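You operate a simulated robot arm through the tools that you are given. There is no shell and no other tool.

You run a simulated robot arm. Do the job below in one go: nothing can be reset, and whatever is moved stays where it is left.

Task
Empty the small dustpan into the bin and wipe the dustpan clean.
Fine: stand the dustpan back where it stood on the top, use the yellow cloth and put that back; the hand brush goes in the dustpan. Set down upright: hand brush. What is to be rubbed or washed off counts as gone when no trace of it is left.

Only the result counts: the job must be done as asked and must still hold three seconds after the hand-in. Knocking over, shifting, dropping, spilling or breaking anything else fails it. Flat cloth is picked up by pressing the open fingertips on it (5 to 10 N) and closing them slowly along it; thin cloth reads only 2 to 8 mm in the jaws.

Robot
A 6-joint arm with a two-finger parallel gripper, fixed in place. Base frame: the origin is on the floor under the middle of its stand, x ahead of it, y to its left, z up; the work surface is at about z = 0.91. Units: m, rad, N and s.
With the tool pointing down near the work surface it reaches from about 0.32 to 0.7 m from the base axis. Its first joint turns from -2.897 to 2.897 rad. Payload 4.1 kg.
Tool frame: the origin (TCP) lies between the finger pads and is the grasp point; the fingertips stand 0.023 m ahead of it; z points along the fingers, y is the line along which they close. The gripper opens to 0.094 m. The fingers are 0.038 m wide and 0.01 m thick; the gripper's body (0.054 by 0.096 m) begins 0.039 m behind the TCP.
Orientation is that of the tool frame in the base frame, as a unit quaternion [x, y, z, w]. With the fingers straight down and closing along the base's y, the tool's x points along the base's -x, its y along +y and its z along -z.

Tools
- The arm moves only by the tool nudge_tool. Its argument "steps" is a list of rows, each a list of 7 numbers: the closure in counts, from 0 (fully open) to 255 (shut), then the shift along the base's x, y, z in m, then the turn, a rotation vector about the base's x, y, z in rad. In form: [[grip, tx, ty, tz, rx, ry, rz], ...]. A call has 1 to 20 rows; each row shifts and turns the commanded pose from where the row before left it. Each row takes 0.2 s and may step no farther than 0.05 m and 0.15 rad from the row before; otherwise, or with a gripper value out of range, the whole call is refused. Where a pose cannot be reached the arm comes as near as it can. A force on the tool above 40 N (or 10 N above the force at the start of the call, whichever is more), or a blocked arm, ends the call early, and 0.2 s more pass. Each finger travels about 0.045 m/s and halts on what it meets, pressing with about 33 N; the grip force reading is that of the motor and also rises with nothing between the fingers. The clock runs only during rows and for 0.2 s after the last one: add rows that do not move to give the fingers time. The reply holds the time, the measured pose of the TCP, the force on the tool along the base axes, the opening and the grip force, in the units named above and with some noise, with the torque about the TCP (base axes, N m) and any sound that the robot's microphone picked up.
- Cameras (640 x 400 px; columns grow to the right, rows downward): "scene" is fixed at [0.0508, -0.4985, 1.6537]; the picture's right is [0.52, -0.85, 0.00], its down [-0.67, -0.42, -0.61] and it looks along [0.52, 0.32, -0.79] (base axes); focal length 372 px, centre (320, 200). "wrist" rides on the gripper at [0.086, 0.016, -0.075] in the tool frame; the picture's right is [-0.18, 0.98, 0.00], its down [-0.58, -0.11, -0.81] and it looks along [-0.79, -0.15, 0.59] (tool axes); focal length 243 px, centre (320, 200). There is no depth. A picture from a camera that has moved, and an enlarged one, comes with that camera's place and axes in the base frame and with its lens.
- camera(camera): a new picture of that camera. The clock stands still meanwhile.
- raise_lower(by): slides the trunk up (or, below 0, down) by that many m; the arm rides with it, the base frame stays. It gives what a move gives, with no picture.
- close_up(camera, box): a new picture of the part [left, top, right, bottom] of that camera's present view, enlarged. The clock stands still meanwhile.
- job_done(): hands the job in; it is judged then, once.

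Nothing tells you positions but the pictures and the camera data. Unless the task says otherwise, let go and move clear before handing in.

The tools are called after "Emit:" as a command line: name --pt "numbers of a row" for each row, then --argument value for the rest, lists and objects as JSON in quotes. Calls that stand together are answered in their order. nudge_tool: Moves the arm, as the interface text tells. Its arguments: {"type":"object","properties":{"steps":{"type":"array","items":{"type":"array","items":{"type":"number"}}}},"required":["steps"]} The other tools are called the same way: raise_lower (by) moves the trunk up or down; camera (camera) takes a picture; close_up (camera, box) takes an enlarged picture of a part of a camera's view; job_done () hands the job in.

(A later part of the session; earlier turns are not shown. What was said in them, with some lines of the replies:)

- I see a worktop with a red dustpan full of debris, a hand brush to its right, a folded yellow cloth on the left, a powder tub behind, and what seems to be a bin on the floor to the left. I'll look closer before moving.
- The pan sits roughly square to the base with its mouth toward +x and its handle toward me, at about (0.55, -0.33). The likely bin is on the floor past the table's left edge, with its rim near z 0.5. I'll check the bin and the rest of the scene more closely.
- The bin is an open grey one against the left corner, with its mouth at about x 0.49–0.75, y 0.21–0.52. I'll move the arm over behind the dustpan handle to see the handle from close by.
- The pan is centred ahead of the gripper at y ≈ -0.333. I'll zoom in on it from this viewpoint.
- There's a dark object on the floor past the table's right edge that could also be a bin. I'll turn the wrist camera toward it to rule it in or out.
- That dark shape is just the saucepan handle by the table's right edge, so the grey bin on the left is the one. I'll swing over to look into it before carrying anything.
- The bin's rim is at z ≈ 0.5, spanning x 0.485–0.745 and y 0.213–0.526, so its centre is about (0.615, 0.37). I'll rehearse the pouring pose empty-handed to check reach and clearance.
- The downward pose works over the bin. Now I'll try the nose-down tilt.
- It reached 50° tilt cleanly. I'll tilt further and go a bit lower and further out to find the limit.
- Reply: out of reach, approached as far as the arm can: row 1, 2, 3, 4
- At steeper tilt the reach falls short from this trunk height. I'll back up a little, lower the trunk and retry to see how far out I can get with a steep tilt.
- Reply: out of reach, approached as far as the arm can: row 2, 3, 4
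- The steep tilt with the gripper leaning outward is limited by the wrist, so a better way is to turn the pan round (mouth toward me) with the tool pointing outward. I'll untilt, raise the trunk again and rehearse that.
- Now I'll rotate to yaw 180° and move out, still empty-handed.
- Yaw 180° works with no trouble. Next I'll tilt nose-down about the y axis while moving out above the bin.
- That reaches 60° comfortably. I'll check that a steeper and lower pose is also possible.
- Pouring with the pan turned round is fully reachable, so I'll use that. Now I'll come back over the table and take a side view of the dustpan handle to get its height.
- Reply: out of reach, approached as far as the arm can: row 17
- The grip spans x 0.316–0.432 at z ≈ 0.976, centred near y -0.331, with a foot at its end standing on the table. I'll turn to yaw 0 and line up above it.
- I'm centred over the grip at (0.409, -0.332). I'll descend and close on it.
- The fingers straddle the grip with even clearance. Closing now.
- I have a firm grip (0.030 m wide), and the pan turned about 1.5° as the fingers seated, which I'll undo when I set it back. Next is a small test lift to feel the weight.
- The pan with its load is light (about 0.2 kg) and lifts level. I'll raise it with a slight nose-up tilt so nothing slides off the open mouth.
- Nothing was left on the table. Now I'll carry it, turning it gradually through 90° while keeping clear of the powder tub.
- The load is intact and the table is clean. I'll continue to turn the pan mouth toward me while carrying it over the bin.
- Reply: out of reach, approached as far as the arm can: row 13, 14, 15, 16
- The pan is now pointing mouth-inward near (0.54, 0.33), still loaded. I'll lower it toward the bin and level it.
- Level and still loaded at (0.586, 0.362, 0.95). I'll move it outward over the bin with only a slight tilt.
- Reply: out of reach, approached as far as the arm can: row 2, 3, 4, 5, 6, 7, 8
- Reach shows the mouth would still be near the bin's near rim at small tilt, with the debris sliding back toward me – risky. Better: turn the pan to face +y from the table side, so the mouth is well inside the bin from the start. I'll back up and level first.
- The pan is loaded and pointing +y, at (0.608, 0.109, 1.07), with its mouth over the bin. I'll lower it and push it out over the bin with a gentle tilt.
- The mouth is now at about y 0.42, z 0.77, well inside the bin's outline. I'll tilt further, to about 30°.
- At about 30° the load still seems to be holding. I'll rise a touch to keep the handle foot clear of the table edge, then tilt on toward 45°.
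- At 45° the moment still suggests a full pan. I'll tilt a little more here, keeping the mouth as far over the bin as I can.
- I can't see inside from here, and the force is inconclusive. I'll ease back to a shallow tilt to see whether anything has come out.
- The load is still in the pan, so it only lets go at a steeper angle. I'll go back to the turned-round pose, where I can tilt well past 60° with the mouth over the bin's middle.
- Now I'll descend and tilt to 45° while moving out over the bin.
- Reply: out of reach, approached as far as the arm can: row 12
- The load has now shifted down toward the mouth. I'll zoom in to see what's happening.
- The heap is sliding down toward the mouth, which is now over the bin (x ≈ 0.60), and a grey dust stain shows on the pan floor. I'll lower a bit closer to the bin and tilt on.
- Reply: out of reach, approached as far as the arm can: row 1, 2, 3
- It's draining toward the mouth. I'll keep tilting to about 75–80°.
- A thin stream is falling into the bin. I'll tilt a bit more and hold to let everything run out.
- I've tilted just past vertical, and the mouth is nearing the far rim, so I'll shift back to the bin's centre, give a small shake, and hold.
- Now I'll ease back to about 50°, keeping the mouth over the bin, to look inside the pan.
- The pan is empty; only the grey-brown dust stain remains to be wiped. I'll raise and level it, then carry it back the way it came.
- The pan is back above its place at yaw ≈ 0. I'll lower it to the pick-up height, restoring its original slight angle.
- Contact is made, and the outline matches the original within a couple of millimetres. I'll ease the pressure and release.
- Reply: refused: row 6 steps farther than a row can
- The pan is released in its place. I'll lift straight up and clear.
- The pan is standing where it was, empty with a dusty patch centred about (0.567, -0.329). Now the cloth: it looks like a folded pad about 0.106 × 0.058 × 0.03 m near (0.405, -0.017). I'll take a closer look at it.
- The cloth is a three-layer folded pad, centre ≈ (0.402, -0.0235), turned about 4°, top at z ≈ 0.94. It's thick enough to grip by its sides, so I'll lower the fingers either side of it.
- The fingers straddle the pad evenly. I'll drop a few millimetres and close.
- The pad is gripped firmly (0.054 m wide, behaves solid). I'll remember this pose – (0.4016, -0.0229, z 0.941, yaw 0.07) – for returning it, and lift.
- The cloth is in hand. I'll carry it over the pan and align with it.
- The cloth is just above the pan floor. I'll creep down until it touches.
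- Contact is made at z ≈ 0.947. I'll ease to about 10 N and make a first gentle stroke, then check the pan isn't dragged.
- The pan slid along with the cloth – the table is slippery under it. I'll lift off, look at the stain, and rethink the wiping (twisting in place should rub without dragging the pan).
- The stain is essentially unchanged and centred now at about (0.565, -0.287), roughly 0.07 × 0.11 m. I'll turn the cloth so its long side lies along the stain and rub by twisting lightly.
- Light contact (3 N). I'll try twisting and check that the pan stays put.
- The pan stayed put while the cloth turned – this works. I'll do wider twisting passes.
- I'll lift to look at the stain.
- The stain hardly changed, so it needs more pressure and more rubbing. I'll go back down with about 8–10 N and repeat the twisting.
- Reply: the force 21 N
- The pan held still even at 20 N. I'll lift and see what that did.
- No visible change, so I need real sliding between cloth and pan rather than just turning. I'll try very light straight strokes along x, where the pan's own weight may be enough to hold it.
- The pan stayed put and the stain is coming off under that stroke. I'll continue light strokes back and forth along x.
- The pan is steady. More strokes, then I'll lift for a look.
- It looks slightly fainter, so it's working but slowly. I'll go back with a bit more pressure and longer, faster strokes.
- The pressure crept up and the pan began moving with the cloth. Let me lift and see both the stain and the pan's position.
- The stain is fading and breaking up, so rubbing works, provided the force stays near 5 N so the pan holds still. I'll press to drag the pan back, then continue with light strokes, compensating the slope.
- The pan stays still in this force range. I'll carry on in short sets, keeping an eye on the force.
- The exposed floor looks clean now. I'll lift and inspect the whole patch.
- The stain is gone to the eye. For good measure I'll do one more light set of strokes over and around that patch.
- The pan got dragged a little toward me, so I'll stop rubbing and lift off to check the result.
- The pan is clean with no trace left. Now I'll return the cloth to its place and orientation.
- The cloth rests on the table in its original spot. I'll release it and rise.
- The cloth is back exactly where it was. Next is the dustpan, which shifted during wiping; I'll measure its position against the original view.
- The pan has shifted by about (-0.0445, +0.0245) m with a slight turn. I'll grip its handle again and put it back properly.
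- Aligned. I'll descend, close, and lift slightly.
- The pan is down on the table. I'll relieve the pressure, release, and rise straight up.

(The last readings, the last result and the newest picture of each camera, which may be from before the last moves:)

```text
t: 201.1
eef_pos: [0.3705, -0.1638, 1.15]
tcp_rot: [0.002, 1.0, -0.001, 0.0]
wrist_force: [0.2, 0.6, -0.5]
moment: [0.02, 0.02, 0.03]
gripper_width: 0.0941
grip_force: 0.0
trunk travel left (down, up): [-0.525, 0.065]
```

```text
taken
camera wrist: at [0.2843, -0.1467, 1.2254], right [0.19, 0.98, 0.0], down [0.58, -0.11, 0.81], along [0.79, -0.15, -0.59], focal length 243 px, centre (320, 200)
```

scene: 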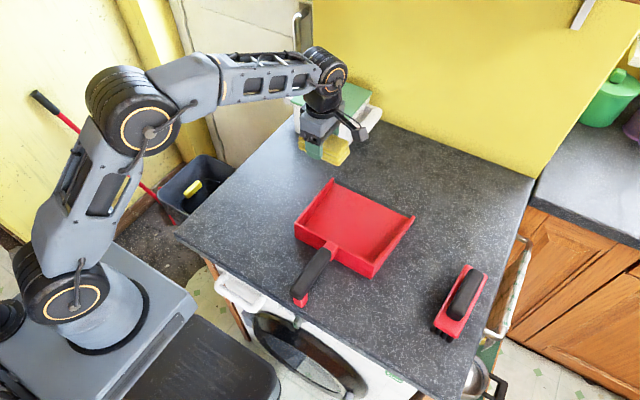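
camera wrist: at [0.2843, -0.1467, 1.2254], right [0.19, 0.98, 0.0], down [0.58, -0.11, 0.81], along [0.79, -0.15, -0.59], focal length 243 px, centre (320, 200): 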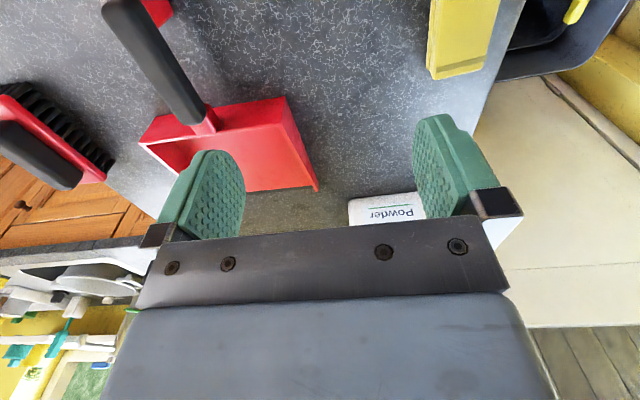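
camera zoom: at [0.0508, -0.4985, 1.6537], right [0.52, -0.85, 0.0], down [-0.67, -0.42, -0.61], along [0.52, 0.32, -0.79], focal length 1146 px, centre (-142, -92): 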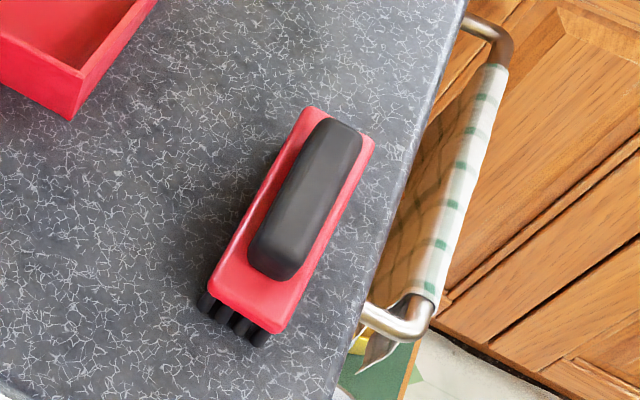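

The dustpan is back within about 2–3 mm of its original spot and clean. The last item is the hand brush, centred near (0.45, -0.583) and at the edge of reach. I'll move for a closer view of it.

Emit:
nudge_tool --pt "0 -0.005 -0.042 -0.004 0 0 0" --pt "0 -0.005 -0.042 -0.004 0 0 0" --pt "0 -0.005 -0.042 -0.004 0 0 0" --pt "0 -0.005 -0.042 -0.004 0 0 0" --pt "0 -0.005 -0.042 -0.004 0 0 0" --pt "0 -0.005 -0.042 -0.004 0 0 0" --pt "0 -0.005 -0.042 -0.003 0 0 0" --pt "0 -0.005 -0.042 -0.003 0 0 0" --pt "0 0 0 0 0 0 0"

Emit:
camera --camera "wrist"

Emit:
close_up --camera "wrist" --box '[180, 50, 380, 220]'

```text
t: 203.1
eef_pos: [0.33, -0.4986, 1.1193]
tcp_rot: [0.003, 1.0, 0.0, 0.001]
wrist_force: [-0.1, -0.2, 0.1]
moment: [-0.02, 0.02, 0.0]
gripper_width: 0.094
grip_force: 0.0
trunk travel left (down, up): [-0.525, 0.065]
```

```text
taken
camera wrist: at [0.2435, -0.4819, 1.1946], right [0.19, 0.98, 0.0], down [0.58, -0.11, 0.81], along [0.79, -0.15, -0.59], focal length 243 px, centre (320, 200)
```

wrist: 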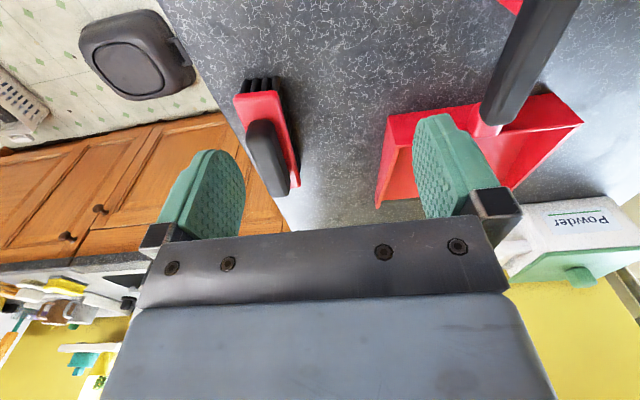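

```text
2.35 times, centred on (280, 135) of wrist
camera zoom: at [0.2435, -0.4819, 1.1946], right [0.19, 0.98, 0.0], down [0.58, -0.11, 0.81], along [0.79, -0.15, -0.59], focal length 571 px, centre (414, 353)
```

zoom: 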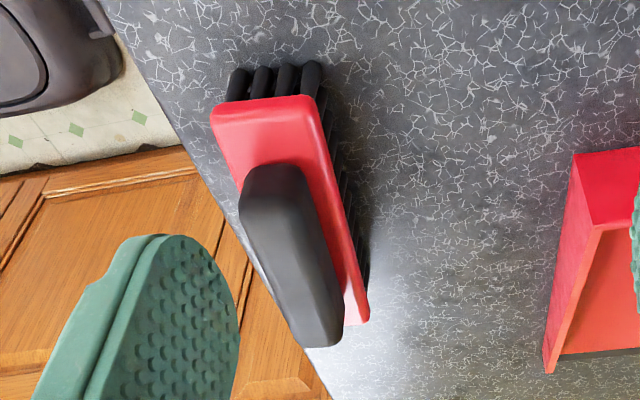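

The brush's black handle runs from x ≈ 0.385 to 0.505, centred on y ≈ -0.583 and turned about -5°. To reach it I'll tilt the fingers about 18° outward along the brush and approach from above.

Emit:
nudge_tool --pt "0 0.015 -0.012 -0.01 0 0 -0.089" --pt "0 0.02 -0.018 -0.015 -0.0095 -0.104 0" --pt "0 0.02 -0.018 -0.015 -0.0095 -0.104 0" --pt "0 0.02 -0.018 -0.015 -0.0095 -0.104 0" --pt "0 0.02 -0.016 -0.01 0 0 0" --pt "0 0 0 0 0 0 0"

Emit:
camera --camera "wrist"

Emit:
close_up --camera "scene" --box '[390, 210, 550, 350]'

```text
t: 204.5
eef_pos: [0.4178, -0.568, 1.0517]
tcp_rot: [0.046, 0.986, -0.007, 0.157]
wrist_force: [0.1, 0.2, 0.0]
moment: [0.0, -0.03, 0.02]
gripper_width: 0.0939
grip_force: 0.1
out of reach, approached as far as the arm can: row 5
trunk travel left (down, up): [-0.525, 0.065]
```

```text
taken
camera wrist: at [0.3143, -0.5425, 1.0965], right [0.27, 0.96, 0.06], down [0.29, -0.14, 0.95], along [0.92, -0.24, -0.32], focal length 243 px, centre (320, 200)
```

wrist: 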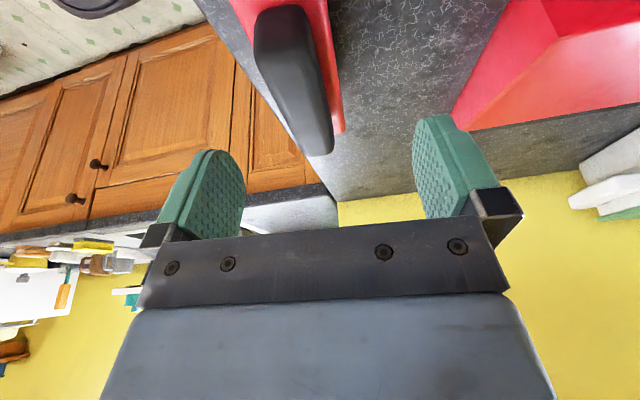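

```text
2.86 times, centred on (470, 280) of scene
camera zoom: at [0.0508, -0.4985, 1.6537], right [0.52, -0.85, 0.0], down [-0.67, -0.42, -0.61], along [0.52, 0.32, -0.79], focal length 1064 px, centre (-109, -29)
```

zoom: 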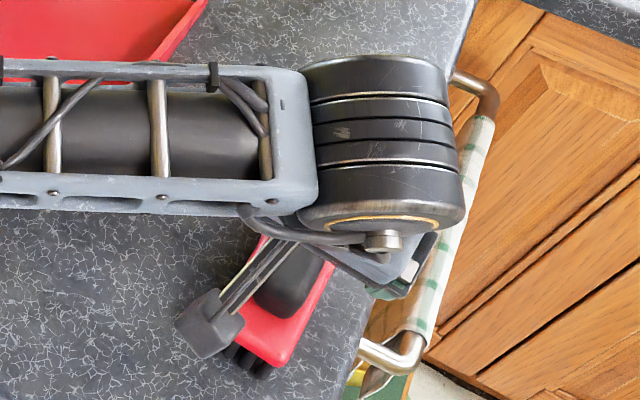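

Emit:
nudge_tool --pt "0 0 0 -0.02 0 0 0" --pt "0 0.003 -0.006 -0.005 0 0 0" --pt "0 0.003 -0.006 -0.005 0 0 0" --pt "0 0 0 0 0 0 0"

Emit:
camera --camera "wrist"

```text
t: 205.5
eef_pos: [0.4173, -0.5754, 1.0195]
tcp_rot: [0.047, 0.987, -0.008, 0.157]
wrist_force: [-0.8, 0.2, 0.4]
moment: [-0.05, 0.01, 0.02]
gripper_width: 0.0942
grip_force: 0.0
out of reach, approached as far as the arm can: row 3
trunk travel left (down, up): [-0.525, 0.065]
```

```text
taken
camera wrist: at [0.3149, -0.5471, 1.0645], right [0.27, 0.96, 0.06], down [0.29, -0.14, 0.95], along [0.92, -0.24, -0.32], focal length 243 px, centre (320, 200)
```

wrist: 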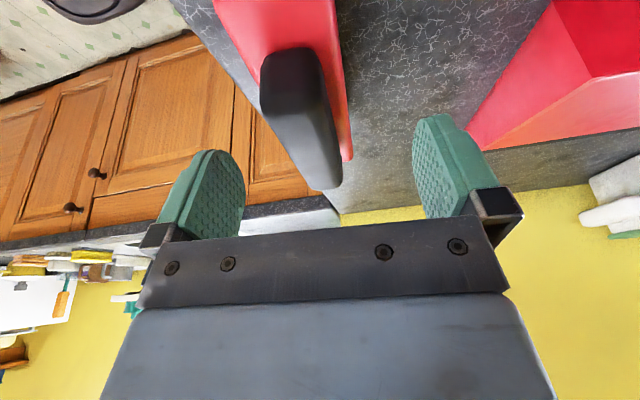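

Emit:
nudge_tool --pt "0 0 0 -0.015 0 0 0" --pt "0 0 0 -0.015 0 0 0" --pt "0 0 -0.0045 0 0 0 0" --pt "0 0 0 0 0 0 0"

Emit:
camera --camera "wrist"

Emit:
close_up --camera "scene" --box '[390, 210, 550, 350]'

```text
t: 206.5
eef_pos: [0.4189, -0.5794, 0.99]
tcp_rot: [0.046, 0.987, -0.007, 0.157]
wrist_force: [0.3, -0.2, 0.3]
moment: [-0.02, -0.03, -0.02]
gripper_width: 0.0942
grip_force: 0.0
trunk travel left (down, up): [-0.525, 0.065]
```

```text
taken
camera wrist: at [0.3158, -0.5521, 1.0345], right [0.27, 0.96, 0.06], down [0.29, -0.14, 0.95], along [0.92, -0.24, -0.32], focal length 243 px, centre (320, 200)
```

wrist: 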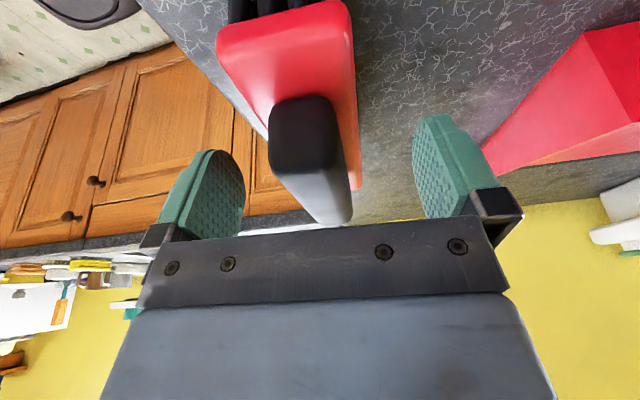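

```text
2.86 times, centred on (470, 280) of scene
camera zoom: at [0.0508, -0.4985, 1.6537], right [0.52, -0.85, 0.0], down [-0.67, -0.42, -0.61], along [0.52, 0.32, -0.79], focal length 1064 px, centre (-109, -29)
```

zoom: 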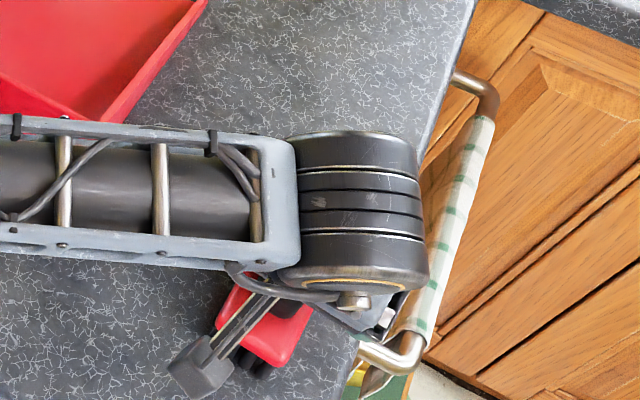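

The handle is a few millimetres further right and its near end starts at about x 0.40. I'll shift slightly and settle down over it.

Emit:
nudge_tool --pt "0 0.006 -0.004 0 0 0 0" --pt "0 0 0 -0.005 0 0 0" --pt "0 0 0 -0.003 0 0 0" --pt "0 0 0 0 0 0 0"

Emit:
camera --camera "wrist"

```text
t: 207.5
eef_pos: [0.4219, -0.5764, 0.9812]
tcp_rot: [0.047, 0.987, -0.008, 0.156]
wrist_force: [-0.2, -0.8, 0.9]
moment: [0.03, -0.03, 0.0]
gripper_width: 0.0942
grip_force: 0.2
out of reach, approached as far as the arm can: row 1
trunk travel left (down, up): [-0.525, 0.065]
```

```text
taken
camera wrist: at [0.3191, -0.5507, 1.0263], right [0.27, 0.96, 0.06], down [0.29, -0.14, 0.95], along [0.92, -0.24, -0.32], focal length 243 px, centre (320, 200)
```

wrist: 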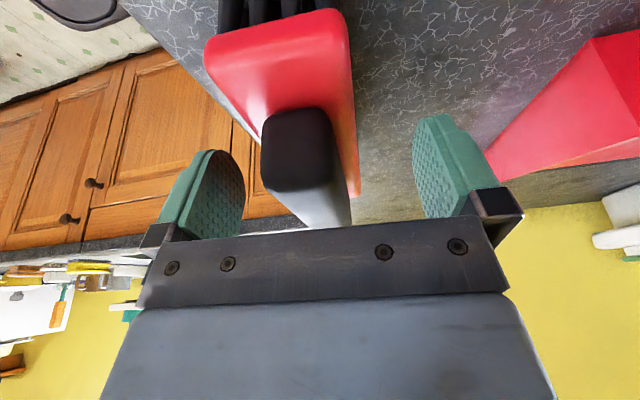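

Emit:
nudge_tool --pt "0 0 0 0.002 -0.0105 -0.11 0" --pt "0 0.005 -0.004 0 0 0 0" --pt "0 0.003 -0.003 0 0 0 0" --pt "0 0 0 0 0 0 0"

Emit:
camera --camera "wrist"

```text
t: 208.5
eef_pos: [0.4309, -0.5834, 0.9826]
tcp_rot: [0.046, 0.977, -0.01, 0.21]
wrist_force: [0.5, 0.2, 0.1]
moment: [0.01, 0.01, -0.01]
gripper_width: 0.0941
grip_force: 0.1
trunk travel left (down, up): [-0.525, 0.065]
```

```text
taken
camera wrist: at [0.3227, -0.5567, 1.0163], right [0.26, 0.96, 0.08], down [0.19, -0.13, 0.97], along [0.95, -0.24, -0.21], focal length 243 px, centre (320, 200)
```

wrist: 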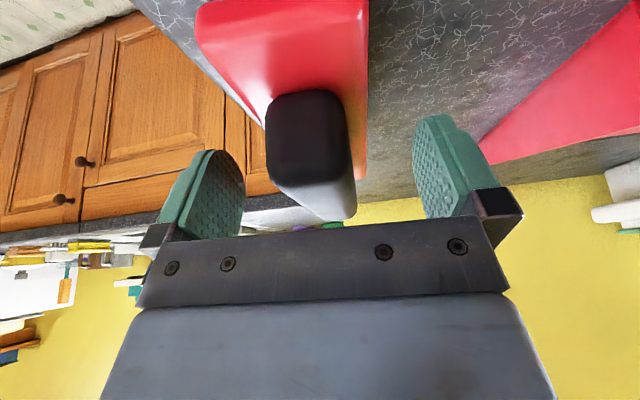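

The handle is centred and aligned between the fingers. Closing on it.

Emit:
nudge_tool --pt "80 0 0 0 0 0 0" --pt "120 0 0 0 0 0 0" --pt "150 0 0 0 0 0 0" --pt "180 0 0 0 0 0 0" --pt "220 0 0 0 0 0 0" --pt "255 0 0 0 0 0 0" --pt "255 0 0 0 0 0 0" --pt "255 0 0 0 0 0 0"

Emit:
camera --camera "wrist"

Emit:
close_up --camera "scene" --box '[390, 210, 550, 350]'

```text
t: 210.3
eef_pos: [0.4296, -0.5845, 0.9834]
tcp_rot: [0.046, 0.976, -0.009, 0.211]
wrist_force: [0.5, -0.6, 1.2]
moment: [-0.01, -0.02, 0.01]
gripper_width: 0.0495
grip_force: 32.9
trunk travel left (down, up): [-0.525, 0.065]
```

```text
taken
camera wrist: at [0.3226, -0.5567, 1.0162], right [0.26, 0.96, 0.08], down [0.19, -0.13, 0.97], along [0.95, -0.24, -0.21], focal length 243 px, centre (320, 200)
```

wrist: 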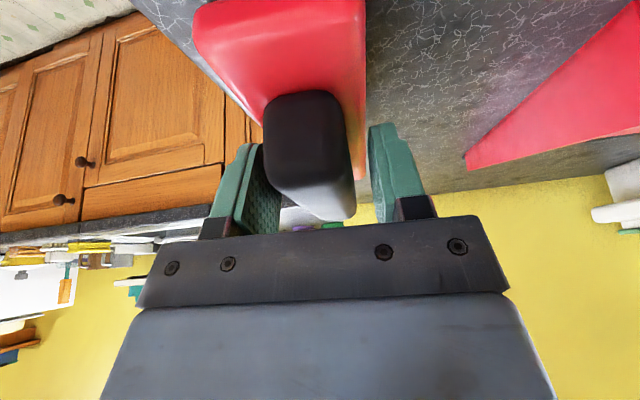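

```text
2.86 times, centred on (470, 280) of scene
camera zoom: at [0.0508, -0.4985, 1.6537], right [0.52, -0.85, 0.0], down [-0.67, -0.42, -0.61], along [0.52, 0.32, -0.79], focal length 1064 px, centre (-109, -29)
```

zoom: 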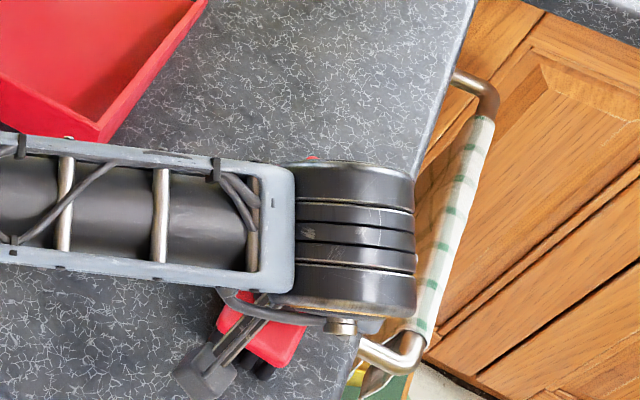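

The fingertips closed on the wider red base (0.05 m) instead of the handle. I'll open, rise about a centimetre so the pads sit on the black handle only, and close again.

Emit:
nudge_tool --pt "150 0 0 0 0 0 0" --pt "80 0 0 0 0 0 0" --pt "40 0 0 0 0 0 0" --pt "40 0 0 0.01 0 0 0" --pt "40 0 0 0.001 0 0 0" --pt "100 0 0 0 0 0 0" --pt "140 0 0 0 0 0 0" --pt "180 0 0 0 0 0 0" --pt "220 0 0 0 0 0 0" --pt "255 0 0 0 0 0 0" --pt "255 0 0 0 0 0 0" --pt "255 0 0 0 0 0 0"

Emit:
camera --camera "wrist"

```text
t: 212.9
eef_pos: [0.4301, -0.5829, 0.995]
tcp_rot: [0.047, 0.976, -0.01, 0.211]
wrist_force: [0.5, 0.5, 0.0]
moment: [0.01, -0.02, -0.02]
gripper_width: 0.0296
grip_force: 32.2
trunk travel left (down, up): [-0.525, 0.065]
```

```text
taken
camera wrist: at [0.3229, -0.5566, 1.0274], right [0.26, 0.96, 0.08], down [0.19, -0.13, 0.97], along [0.95, -0.24, -0.21], focal length 243 px, centre (320, 200)
```

wrist: 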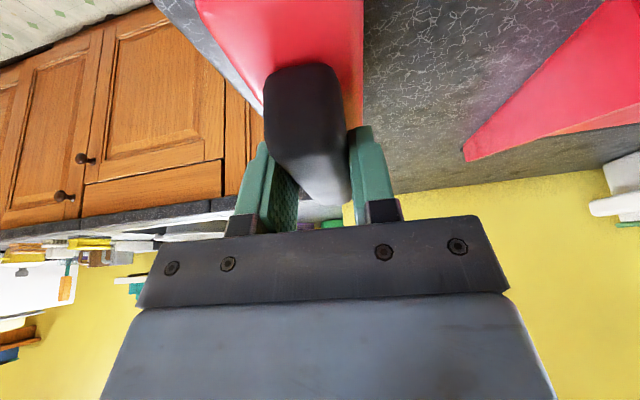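

Now I have the handle (0.030 m wide). I'll lift a little and check the brush hangs level, then move inward while rising.

Emit:
nudge_tool --pt "255 0 0 0.008 0 0 0" --pt "255 0 0.005 0.012 0 0 0" --pt "255 0 0.01 0.01 0 0 0" --pt "255 0 0 0 0 0 0"

Emit:
close_up --camera "scene" --box '[390, 210, 550, 350]'

Emit:
camera --camera "wrist"

```text
t: 213.9
eef_pos: [0.4307, -0.5689, 1.0247]
tcp_rot: [0.046, 0.976, -0.009, 0.211]
wrist_force: [-0.1, 1.0, -0.5]
moment: [-0.04, 0.03, 0.0]
gripper_width: 0.0296
grip_force: 33.3
trunk travel left (down, up): [-0.525, 0.065]
```

```text
2.86 times, centred on (470, 280) of scene
camera zoom: at [0.0508, -0.4985, 1.6537], right [0.52, -0.85, 0.0], down [-0.67, -0.42, -0.61], along [0.52, 0.32, -0.79], focal length 1064 px, centre (-109, -29)
```

zoom: 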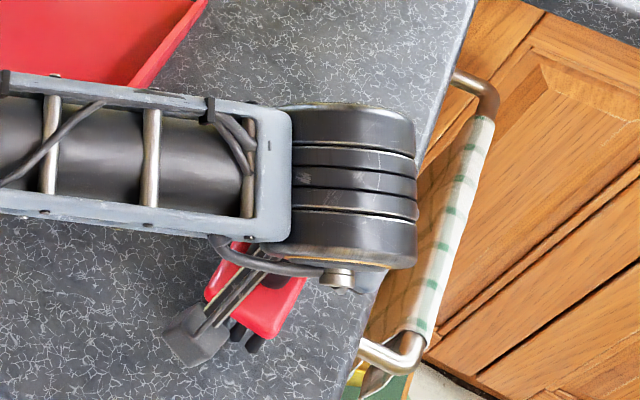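

```text
taken
camera wrist: at [0.3227, -0.5411, 1.0581], right [0.26, 0.96, 0.08], down [0.19, -0.13, 0.97], along [0.95, -0.24, -0.21], focal length 243 px, centre (320, 200)
```

wrist: 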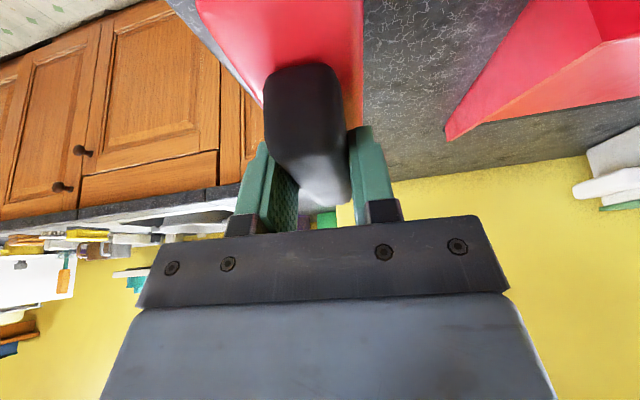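

The brush is held level. I'll rise while moving inward, then go over the pan and line up with it.

Emit:
nudge_tool --pt "255 0 0.015 0.018 0 0 0" --pt "255 0 0.02 0.02 0 0 0" --pt "255 0 0.02 0.02 0 0 0" --pt "255 0 0.02 0.02 0 0 0" --pt "255 0.01 0.02 0.005 0 0 0.01" --pt "255 0.02 0.03 0 0 0 0.015" --pt "255 0.021 0.0313 0 0 0 0.015" --pt "255 0.021 0.0313 0 0 0 0.015" --pt "255 0.021 0.03 0 0 0 0.015" --pt "255 0.012 0.0189 0 0 0 0" --pt "255 0 0 0 0 0 0"

Emit:
close_up --camera "scene" --box '[280, 130, 480, 310]'

Emit:
camera --camera "wrist"

```text
t: 216.3
eef_pos: [0.5351, -0.3319, 1.1058]
tcp_rot: [0.012, 0.977, -0.003, 0.212]
wrist_force: [0.2, -0.3, -0.7]
moment: [0.01, 0.02, 0.0]
gripper_width: 0.0297
grip_force: 32.8
trunk travel left (down, up): [-0.525, 0.065]
```

```text
2.22 times, centred on (380, 220) of scene
camera zoom: at [0.0508, -0.4985, 1.6537], right [0.52, -0.85, 0.0], down [-0.67, -0.42, -0.61], along [0.52, 0.32, -0.79], focal length 828 px, centre (187, 156)
```

zoom: 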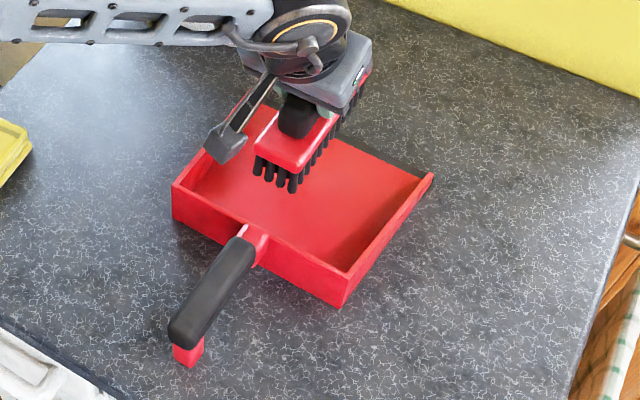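

```text
taken
camera wrist: at [0.4266, -0.313, 1.1386], right [0.19, 0.98, 0.08], down [0.2, -0.11, 0.97], along [0.96, -0.17, -0.21], focal length 243 px, centre (320, 200)
```

wrist: 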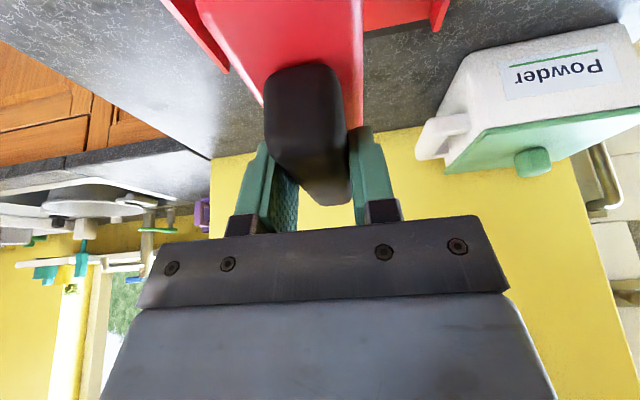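

Emit:
nudge_tool --pt "255 0 0 -0.025 0 0 0" --pt "255 0 0 -0.03 0 0 0" --pt "255 0 0 -0.025 0 0 0" --pt "255 0 0 -0.01 0 0 0" --pt "255 0 0 0 0 0 0"

Emit:
close_up --camera "scene" --box '[280, 130, 480, 310]'

```text
t: 217.5
eef_pos: [0.5362, -0.333, 1.0163]
tcp_rot: [0.012, 0.978, -0.002, 0.21]
wrist_force: [0.5, -0.9, -1.8]
moment: [0.0, 0.03, -0.03]
gripper_width: 0.0297
grip_force: 32.7
trunk travel left (down, up): [-0.525, 0.065]
```

```text
2.22 times, centred on (380, 220) of scene
camera zoom: at [0.0508, -0.4985, 1.6537], right [0.52, -0.85, 0.0], down [-0.67, -0.42, -0.61], along [0.52, 0.32, -0.79], focal length 828 px, centre (187, 156)
```

zoom: 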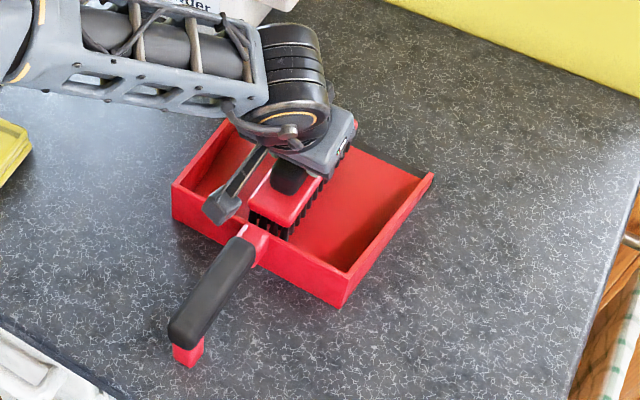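

Emit:
nudge_tool --pt "255 0.006 0 0 0 0 0" --pt "255 0 0 -0.008 0 0 0" --pt "255 0 0 -0.005 0 0 0" --pt "255 0 0 -0.002 0 0 0" --pt "255 0 0 0 0 0 0"

Emit:
nudge_tool --pt "255 0 0 -0.0015 0 0 0" --pt "255 0 0 0 0 0 0"

```text
t: 218.7
eef_pos: [0.5423, -0.3324, 1.0022]
tcp_rot: [0.012, 0.978, -0.002, 0.21]
wrist_force: [0.6, 0.1, -1.2]
moment: [0.03, 0.03, -0.01]
gripper_width: 0.0295
grip_force: 33.2
trunk travel left (down, up): [-0.525, 0.065]
```

```text
t: 219.3
eef_pos: [0.5417, -0.3314, 1.0]
tcp_rot: [0.012, 0.978, -0.004, 0.21]
wrist_force: [-0.3, -0.6, -1.6]
moment: [-0.02, 0.03, 0.0]
gripper_width: 0.0296
grip_force: 33.2
trunk travel left (down, up): [-0.525, 0.065]
```

Emit:
nudge_tool --pt "255 0 0 -0.001 0 0 0" --pt "255 0 0 0 0 0 0"

Emit:
nudge_tool --pt "255 0 0 -0.001 0 0 0" --pt "255 0 0 0 0 0 0"

Emit:
close_up --camera "scene" --box '[280, 130, 480, 310]'

```text
t: 219.9
eef_pos: [0.5422, -0.3327, 1.0008]
tcp_rot: [0.012, 0.978, -0.003, 0.21]
wrist_force: [-0.7, 0.0, -2.0]
moment: [0.01, 0.08, 0.05]
gripper_width: 0.0294
grip_force: 33.0
trunk travel left (down, up): [-0.525, 0.065]
```

```text
t: 220.5
eef_pos: [0.5413, -0.3333, 0.9997]
tcp_rot: [0.012, 0.977, -0.002, 0.211]
wrist_force: [-0.4, -1.1, 1.2]
moment: [0.0, 0.08, 0.01]
gripper_width: 0.0294
grip_force: 32.9
trunk travel left (down, up): [-0.525, 0.065]
```

```text
2.22 times, centred on (380, 220) of scene
camera zoom: at [0.0508, -0.4985, 1.6537], right [0.52, -0.85, 0.0], down [-0.67, -0.42, -0.61], along [0.52, 0.32, -0.79], focal length 828 px, centre (187, 156)
```

zoom: 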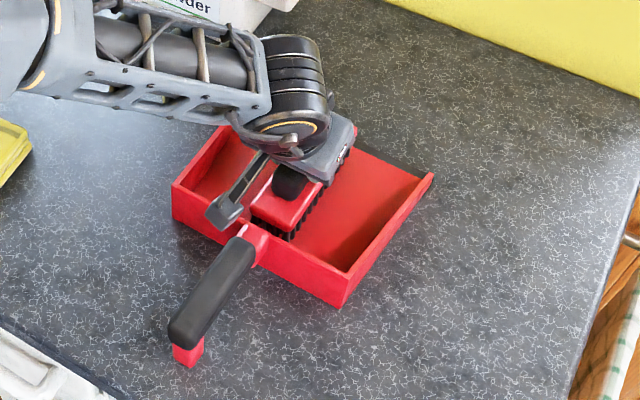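

Emit:
nudge_tool --pt "255 0 0 -0.0007 0 0 0" --pt "255 0 0 0 0 0 0"

```text
t: 221.1
eef_pos: [0.5413, -0.333, 0.9993]
tcp_rot: [0.012, 0.977, -0.002, 0.211]
wrist_force: [1.1, 0.5, 4.6]
moment: [0.04, 0.21, -0.03]
gripper_width: 0.0299
grip_force: 33.3
trunk travel left (down, up): [-0.525, 0.065]
```

Contact is firm. I'll release and rise straight up.

Emit:
nudge_tool --pt "255 0 0 0.0004 0 0 0" --pt "165 0 0 0 0 0 0" --pt "150 0 0 0 0 0 0" --pt "130 0 0 0 0 0 0" --pt "100 0 0 0 0 0 0" --pt "70 0 0 0 0 0 0" --pt "70 0 0 0 0 0 0" --pt "70 0 0 0.01 0 0 0" --pt "70 0 0 0.02 0 0 0" --pt "70 0 0 0.03 0 0 0" --pt "70 0 0 0.04 0 0 0" --pt "0 0 0 0.03 0 0 0"

Emit:
close_up --camera "scene" --box '[280, 130, 480, 310]'

```text
t: 223.7
eef_pos: [0.5403, -0.3327, 1.1276]
tcp_rot: [0.011, 0.978, -0.002, 0.21]
wrist_force: [0.3, 0.2, -0.5]
moment: [0.02, -0.01, 0.02]
gripper_width: 0.0939
grip_force: 0.1
trunk travel left (down, up): [-0.525, 0.065]
```

```text
2.22 times, centred on (380, 220) of scene
camera zoom: at [0.0508, -0.4985, 1.6537], right [0.52, -0.85, 0.0], down [-0.67, -0.42, -0.61], along [0.52, 0.32, -0.79], focal length 828 px, centre (187, 156)
```

zoom: 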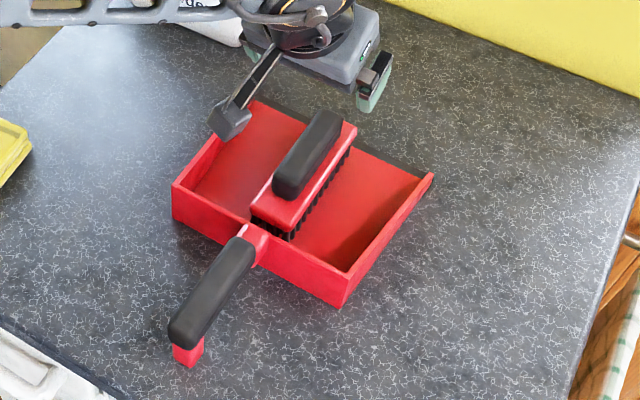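

The brush stands upright in the pan. I'll straighten the tool and move clear, then check everything, including the bin.

Emit:
nudge_tool --pt "0 -0.01 0.01 0.03 0 0.1 0" --pt "0 -0.02 0.02 0.02 0 0.11 0" --pt "0 -0.02 0.03 0.02 0 0.11 0" --pt "0 -0.02 0.035 0.01 0 0.105 0" --pt "0 -0.02 0.04 0 0 0 0.022" --pt "0 -0.02 0.04 0 0 0 0" --pt "0 -0.02 0.04 0 0 0 0" --pt "0 -0.02 0.04 0 0 0 0" --pt "0 0 0.045 0 0 0 0"

Emit:
camera --camera "scene"

Emit:
camera --camera "wrist"

Emit:
close_up --camera "scene" --box '[280, 150, 460, 310]'

```text
t: 225.7
eef_pos: [0.3914, -0.0305, 1.208]
tcp_rot: [0.0, 1.0, -0.006, -0.001]
wrist_force: [-0.3, -0.2, -0.3]
moment: [-0.01, 0.01, 0.01]
gripper_width: 0.094
grip_force: 0.1
trunk travel left (down, up): [-0.525, 0.065]
```

```text
taken
```

scene: 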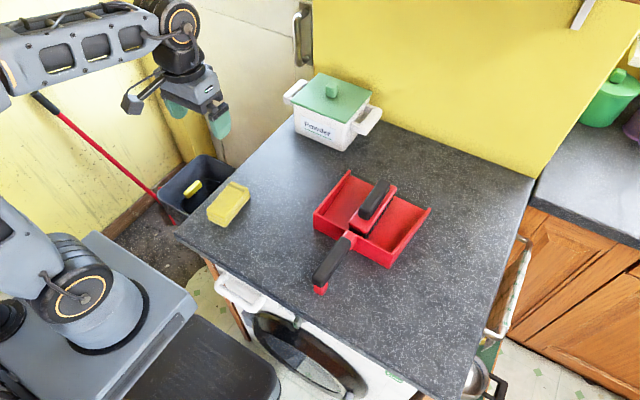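

```text
taken
camera wrist: at [0.305, -0.0125, 1.283], right [0.18, 0.98, -0.01], down [0.58, -0.1, 0.81], along [0.79, -0.15, -0.59], focal length 243 px, centre (320, 200)
```

wrist: 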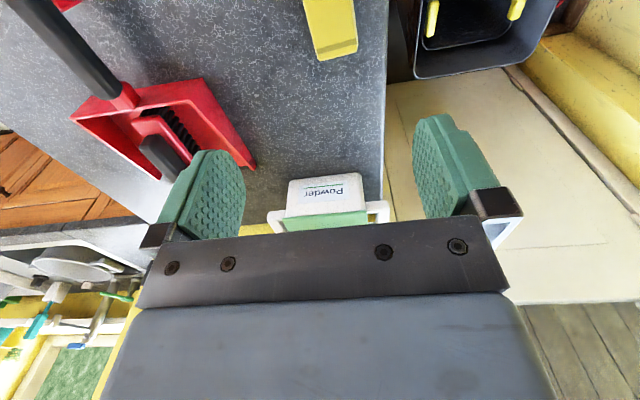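

```text
2.50 times, centred on (370, 230) of scene
camera zoom: at [0.0508, -0.4985, 1.6537], right [0.52, -0.85, 0.0], down [-0.67, -0.42, -0.61], along [0.52, 0.32, -0.79], focal length 931 px, centre (195, 125)
```

zoom: 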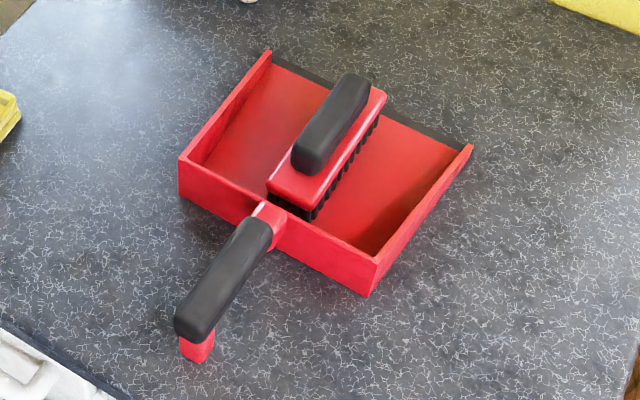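

Everything looks in order on the table. I'll peek into the bin to confirm the sweepings landed inside and nothing is on the floor.

Emit:
nudge_tool --pt "0 0.003 0.022 0 0 0 0.136" --pt "0 0.003 0.022 0 0 0 0.136" --pt "0 0.003 0.022 0 0 0 0.136" --pt "0 0.003 0.022 0 0 0 0.136" --pt "0 0.003 0.022 0 0 0 0.136" --pt "0 0.003 0.022 0 0 0 0.136" --pt "0 0.003 0.02 0 0 0 0.136" --pt "0 0 0 0 0 0 0"

Emit:
close_up --camera "wrist" --box '[240, 0, 440, 150]'

Emit:
close_up --camera "scene" --box '[100, 130, 280, 290]'

```text
t: 227.5
eef_pos: [0.4117, 0.121, 1.2071]
tcp_rot: [-0.458, 0.889, -0.005, 0.001]
wrist_force: [-0.4, -0.7, 0.7]
moment: [-0.01, 0.0, -0.03]
gripper_width: 0.0939
grip_force: 0.1
trunk travel left (down, up): [-0.525, 0.065]
```

```text
2.67 times, centred on (340, 75) of wrist
camera zoom: at [0.3485, 0.0599, 1.2829], right [-0.69, 0.72, -0.01], down [0.42, 0.42, 0.81], along [0.58, 0.56, -0.59], focal length 647 px, centre (267, 533)
```

zoom: 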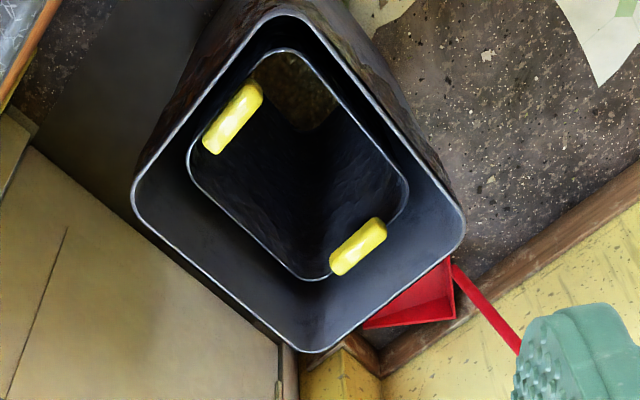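

```text
2.50 times, centred on (190, 210) of scene
camera zoom: at [0.0508, -0.4985, 1.6537], right [0.52, -0.85, 0.0], down [-0.67, -0.42, -0.61], along [0.52, 0.32, -0.79], focal length 931 px, centre (645, 175)
```

zoom: 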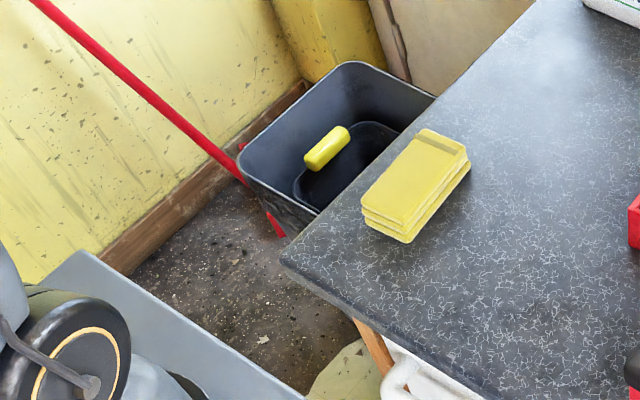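

The sweepings are in the bin and nothing has spilled on the floor. The pan is clean and back in its place with the brush standing in it, and the cloth is where it was. The arm is clear, so I'm handing in.

Emit:
job_done

```text
The job is handed in.
```

The job is handed in. The small dustpan is emptied into the bin and wiped clean, with no stain visible in the camera views.

- **Dustpan:** it slid while I was wiping, so I set it back by its handle. It stands within about 2–3 mm of its original spot.
- **Hand brush:** it stands upright, bristles down, inside the dustpan.
- **Yellow cloth:** it is back where it was, within a millimetre or two.
- **Bin and surroundings:** the sweepings appear to be at the bottom of the bin. I saw nothing spilled on the table or floor, and nothing else was moved.

The arm had let go of everything and was clear of the table before I handed in.
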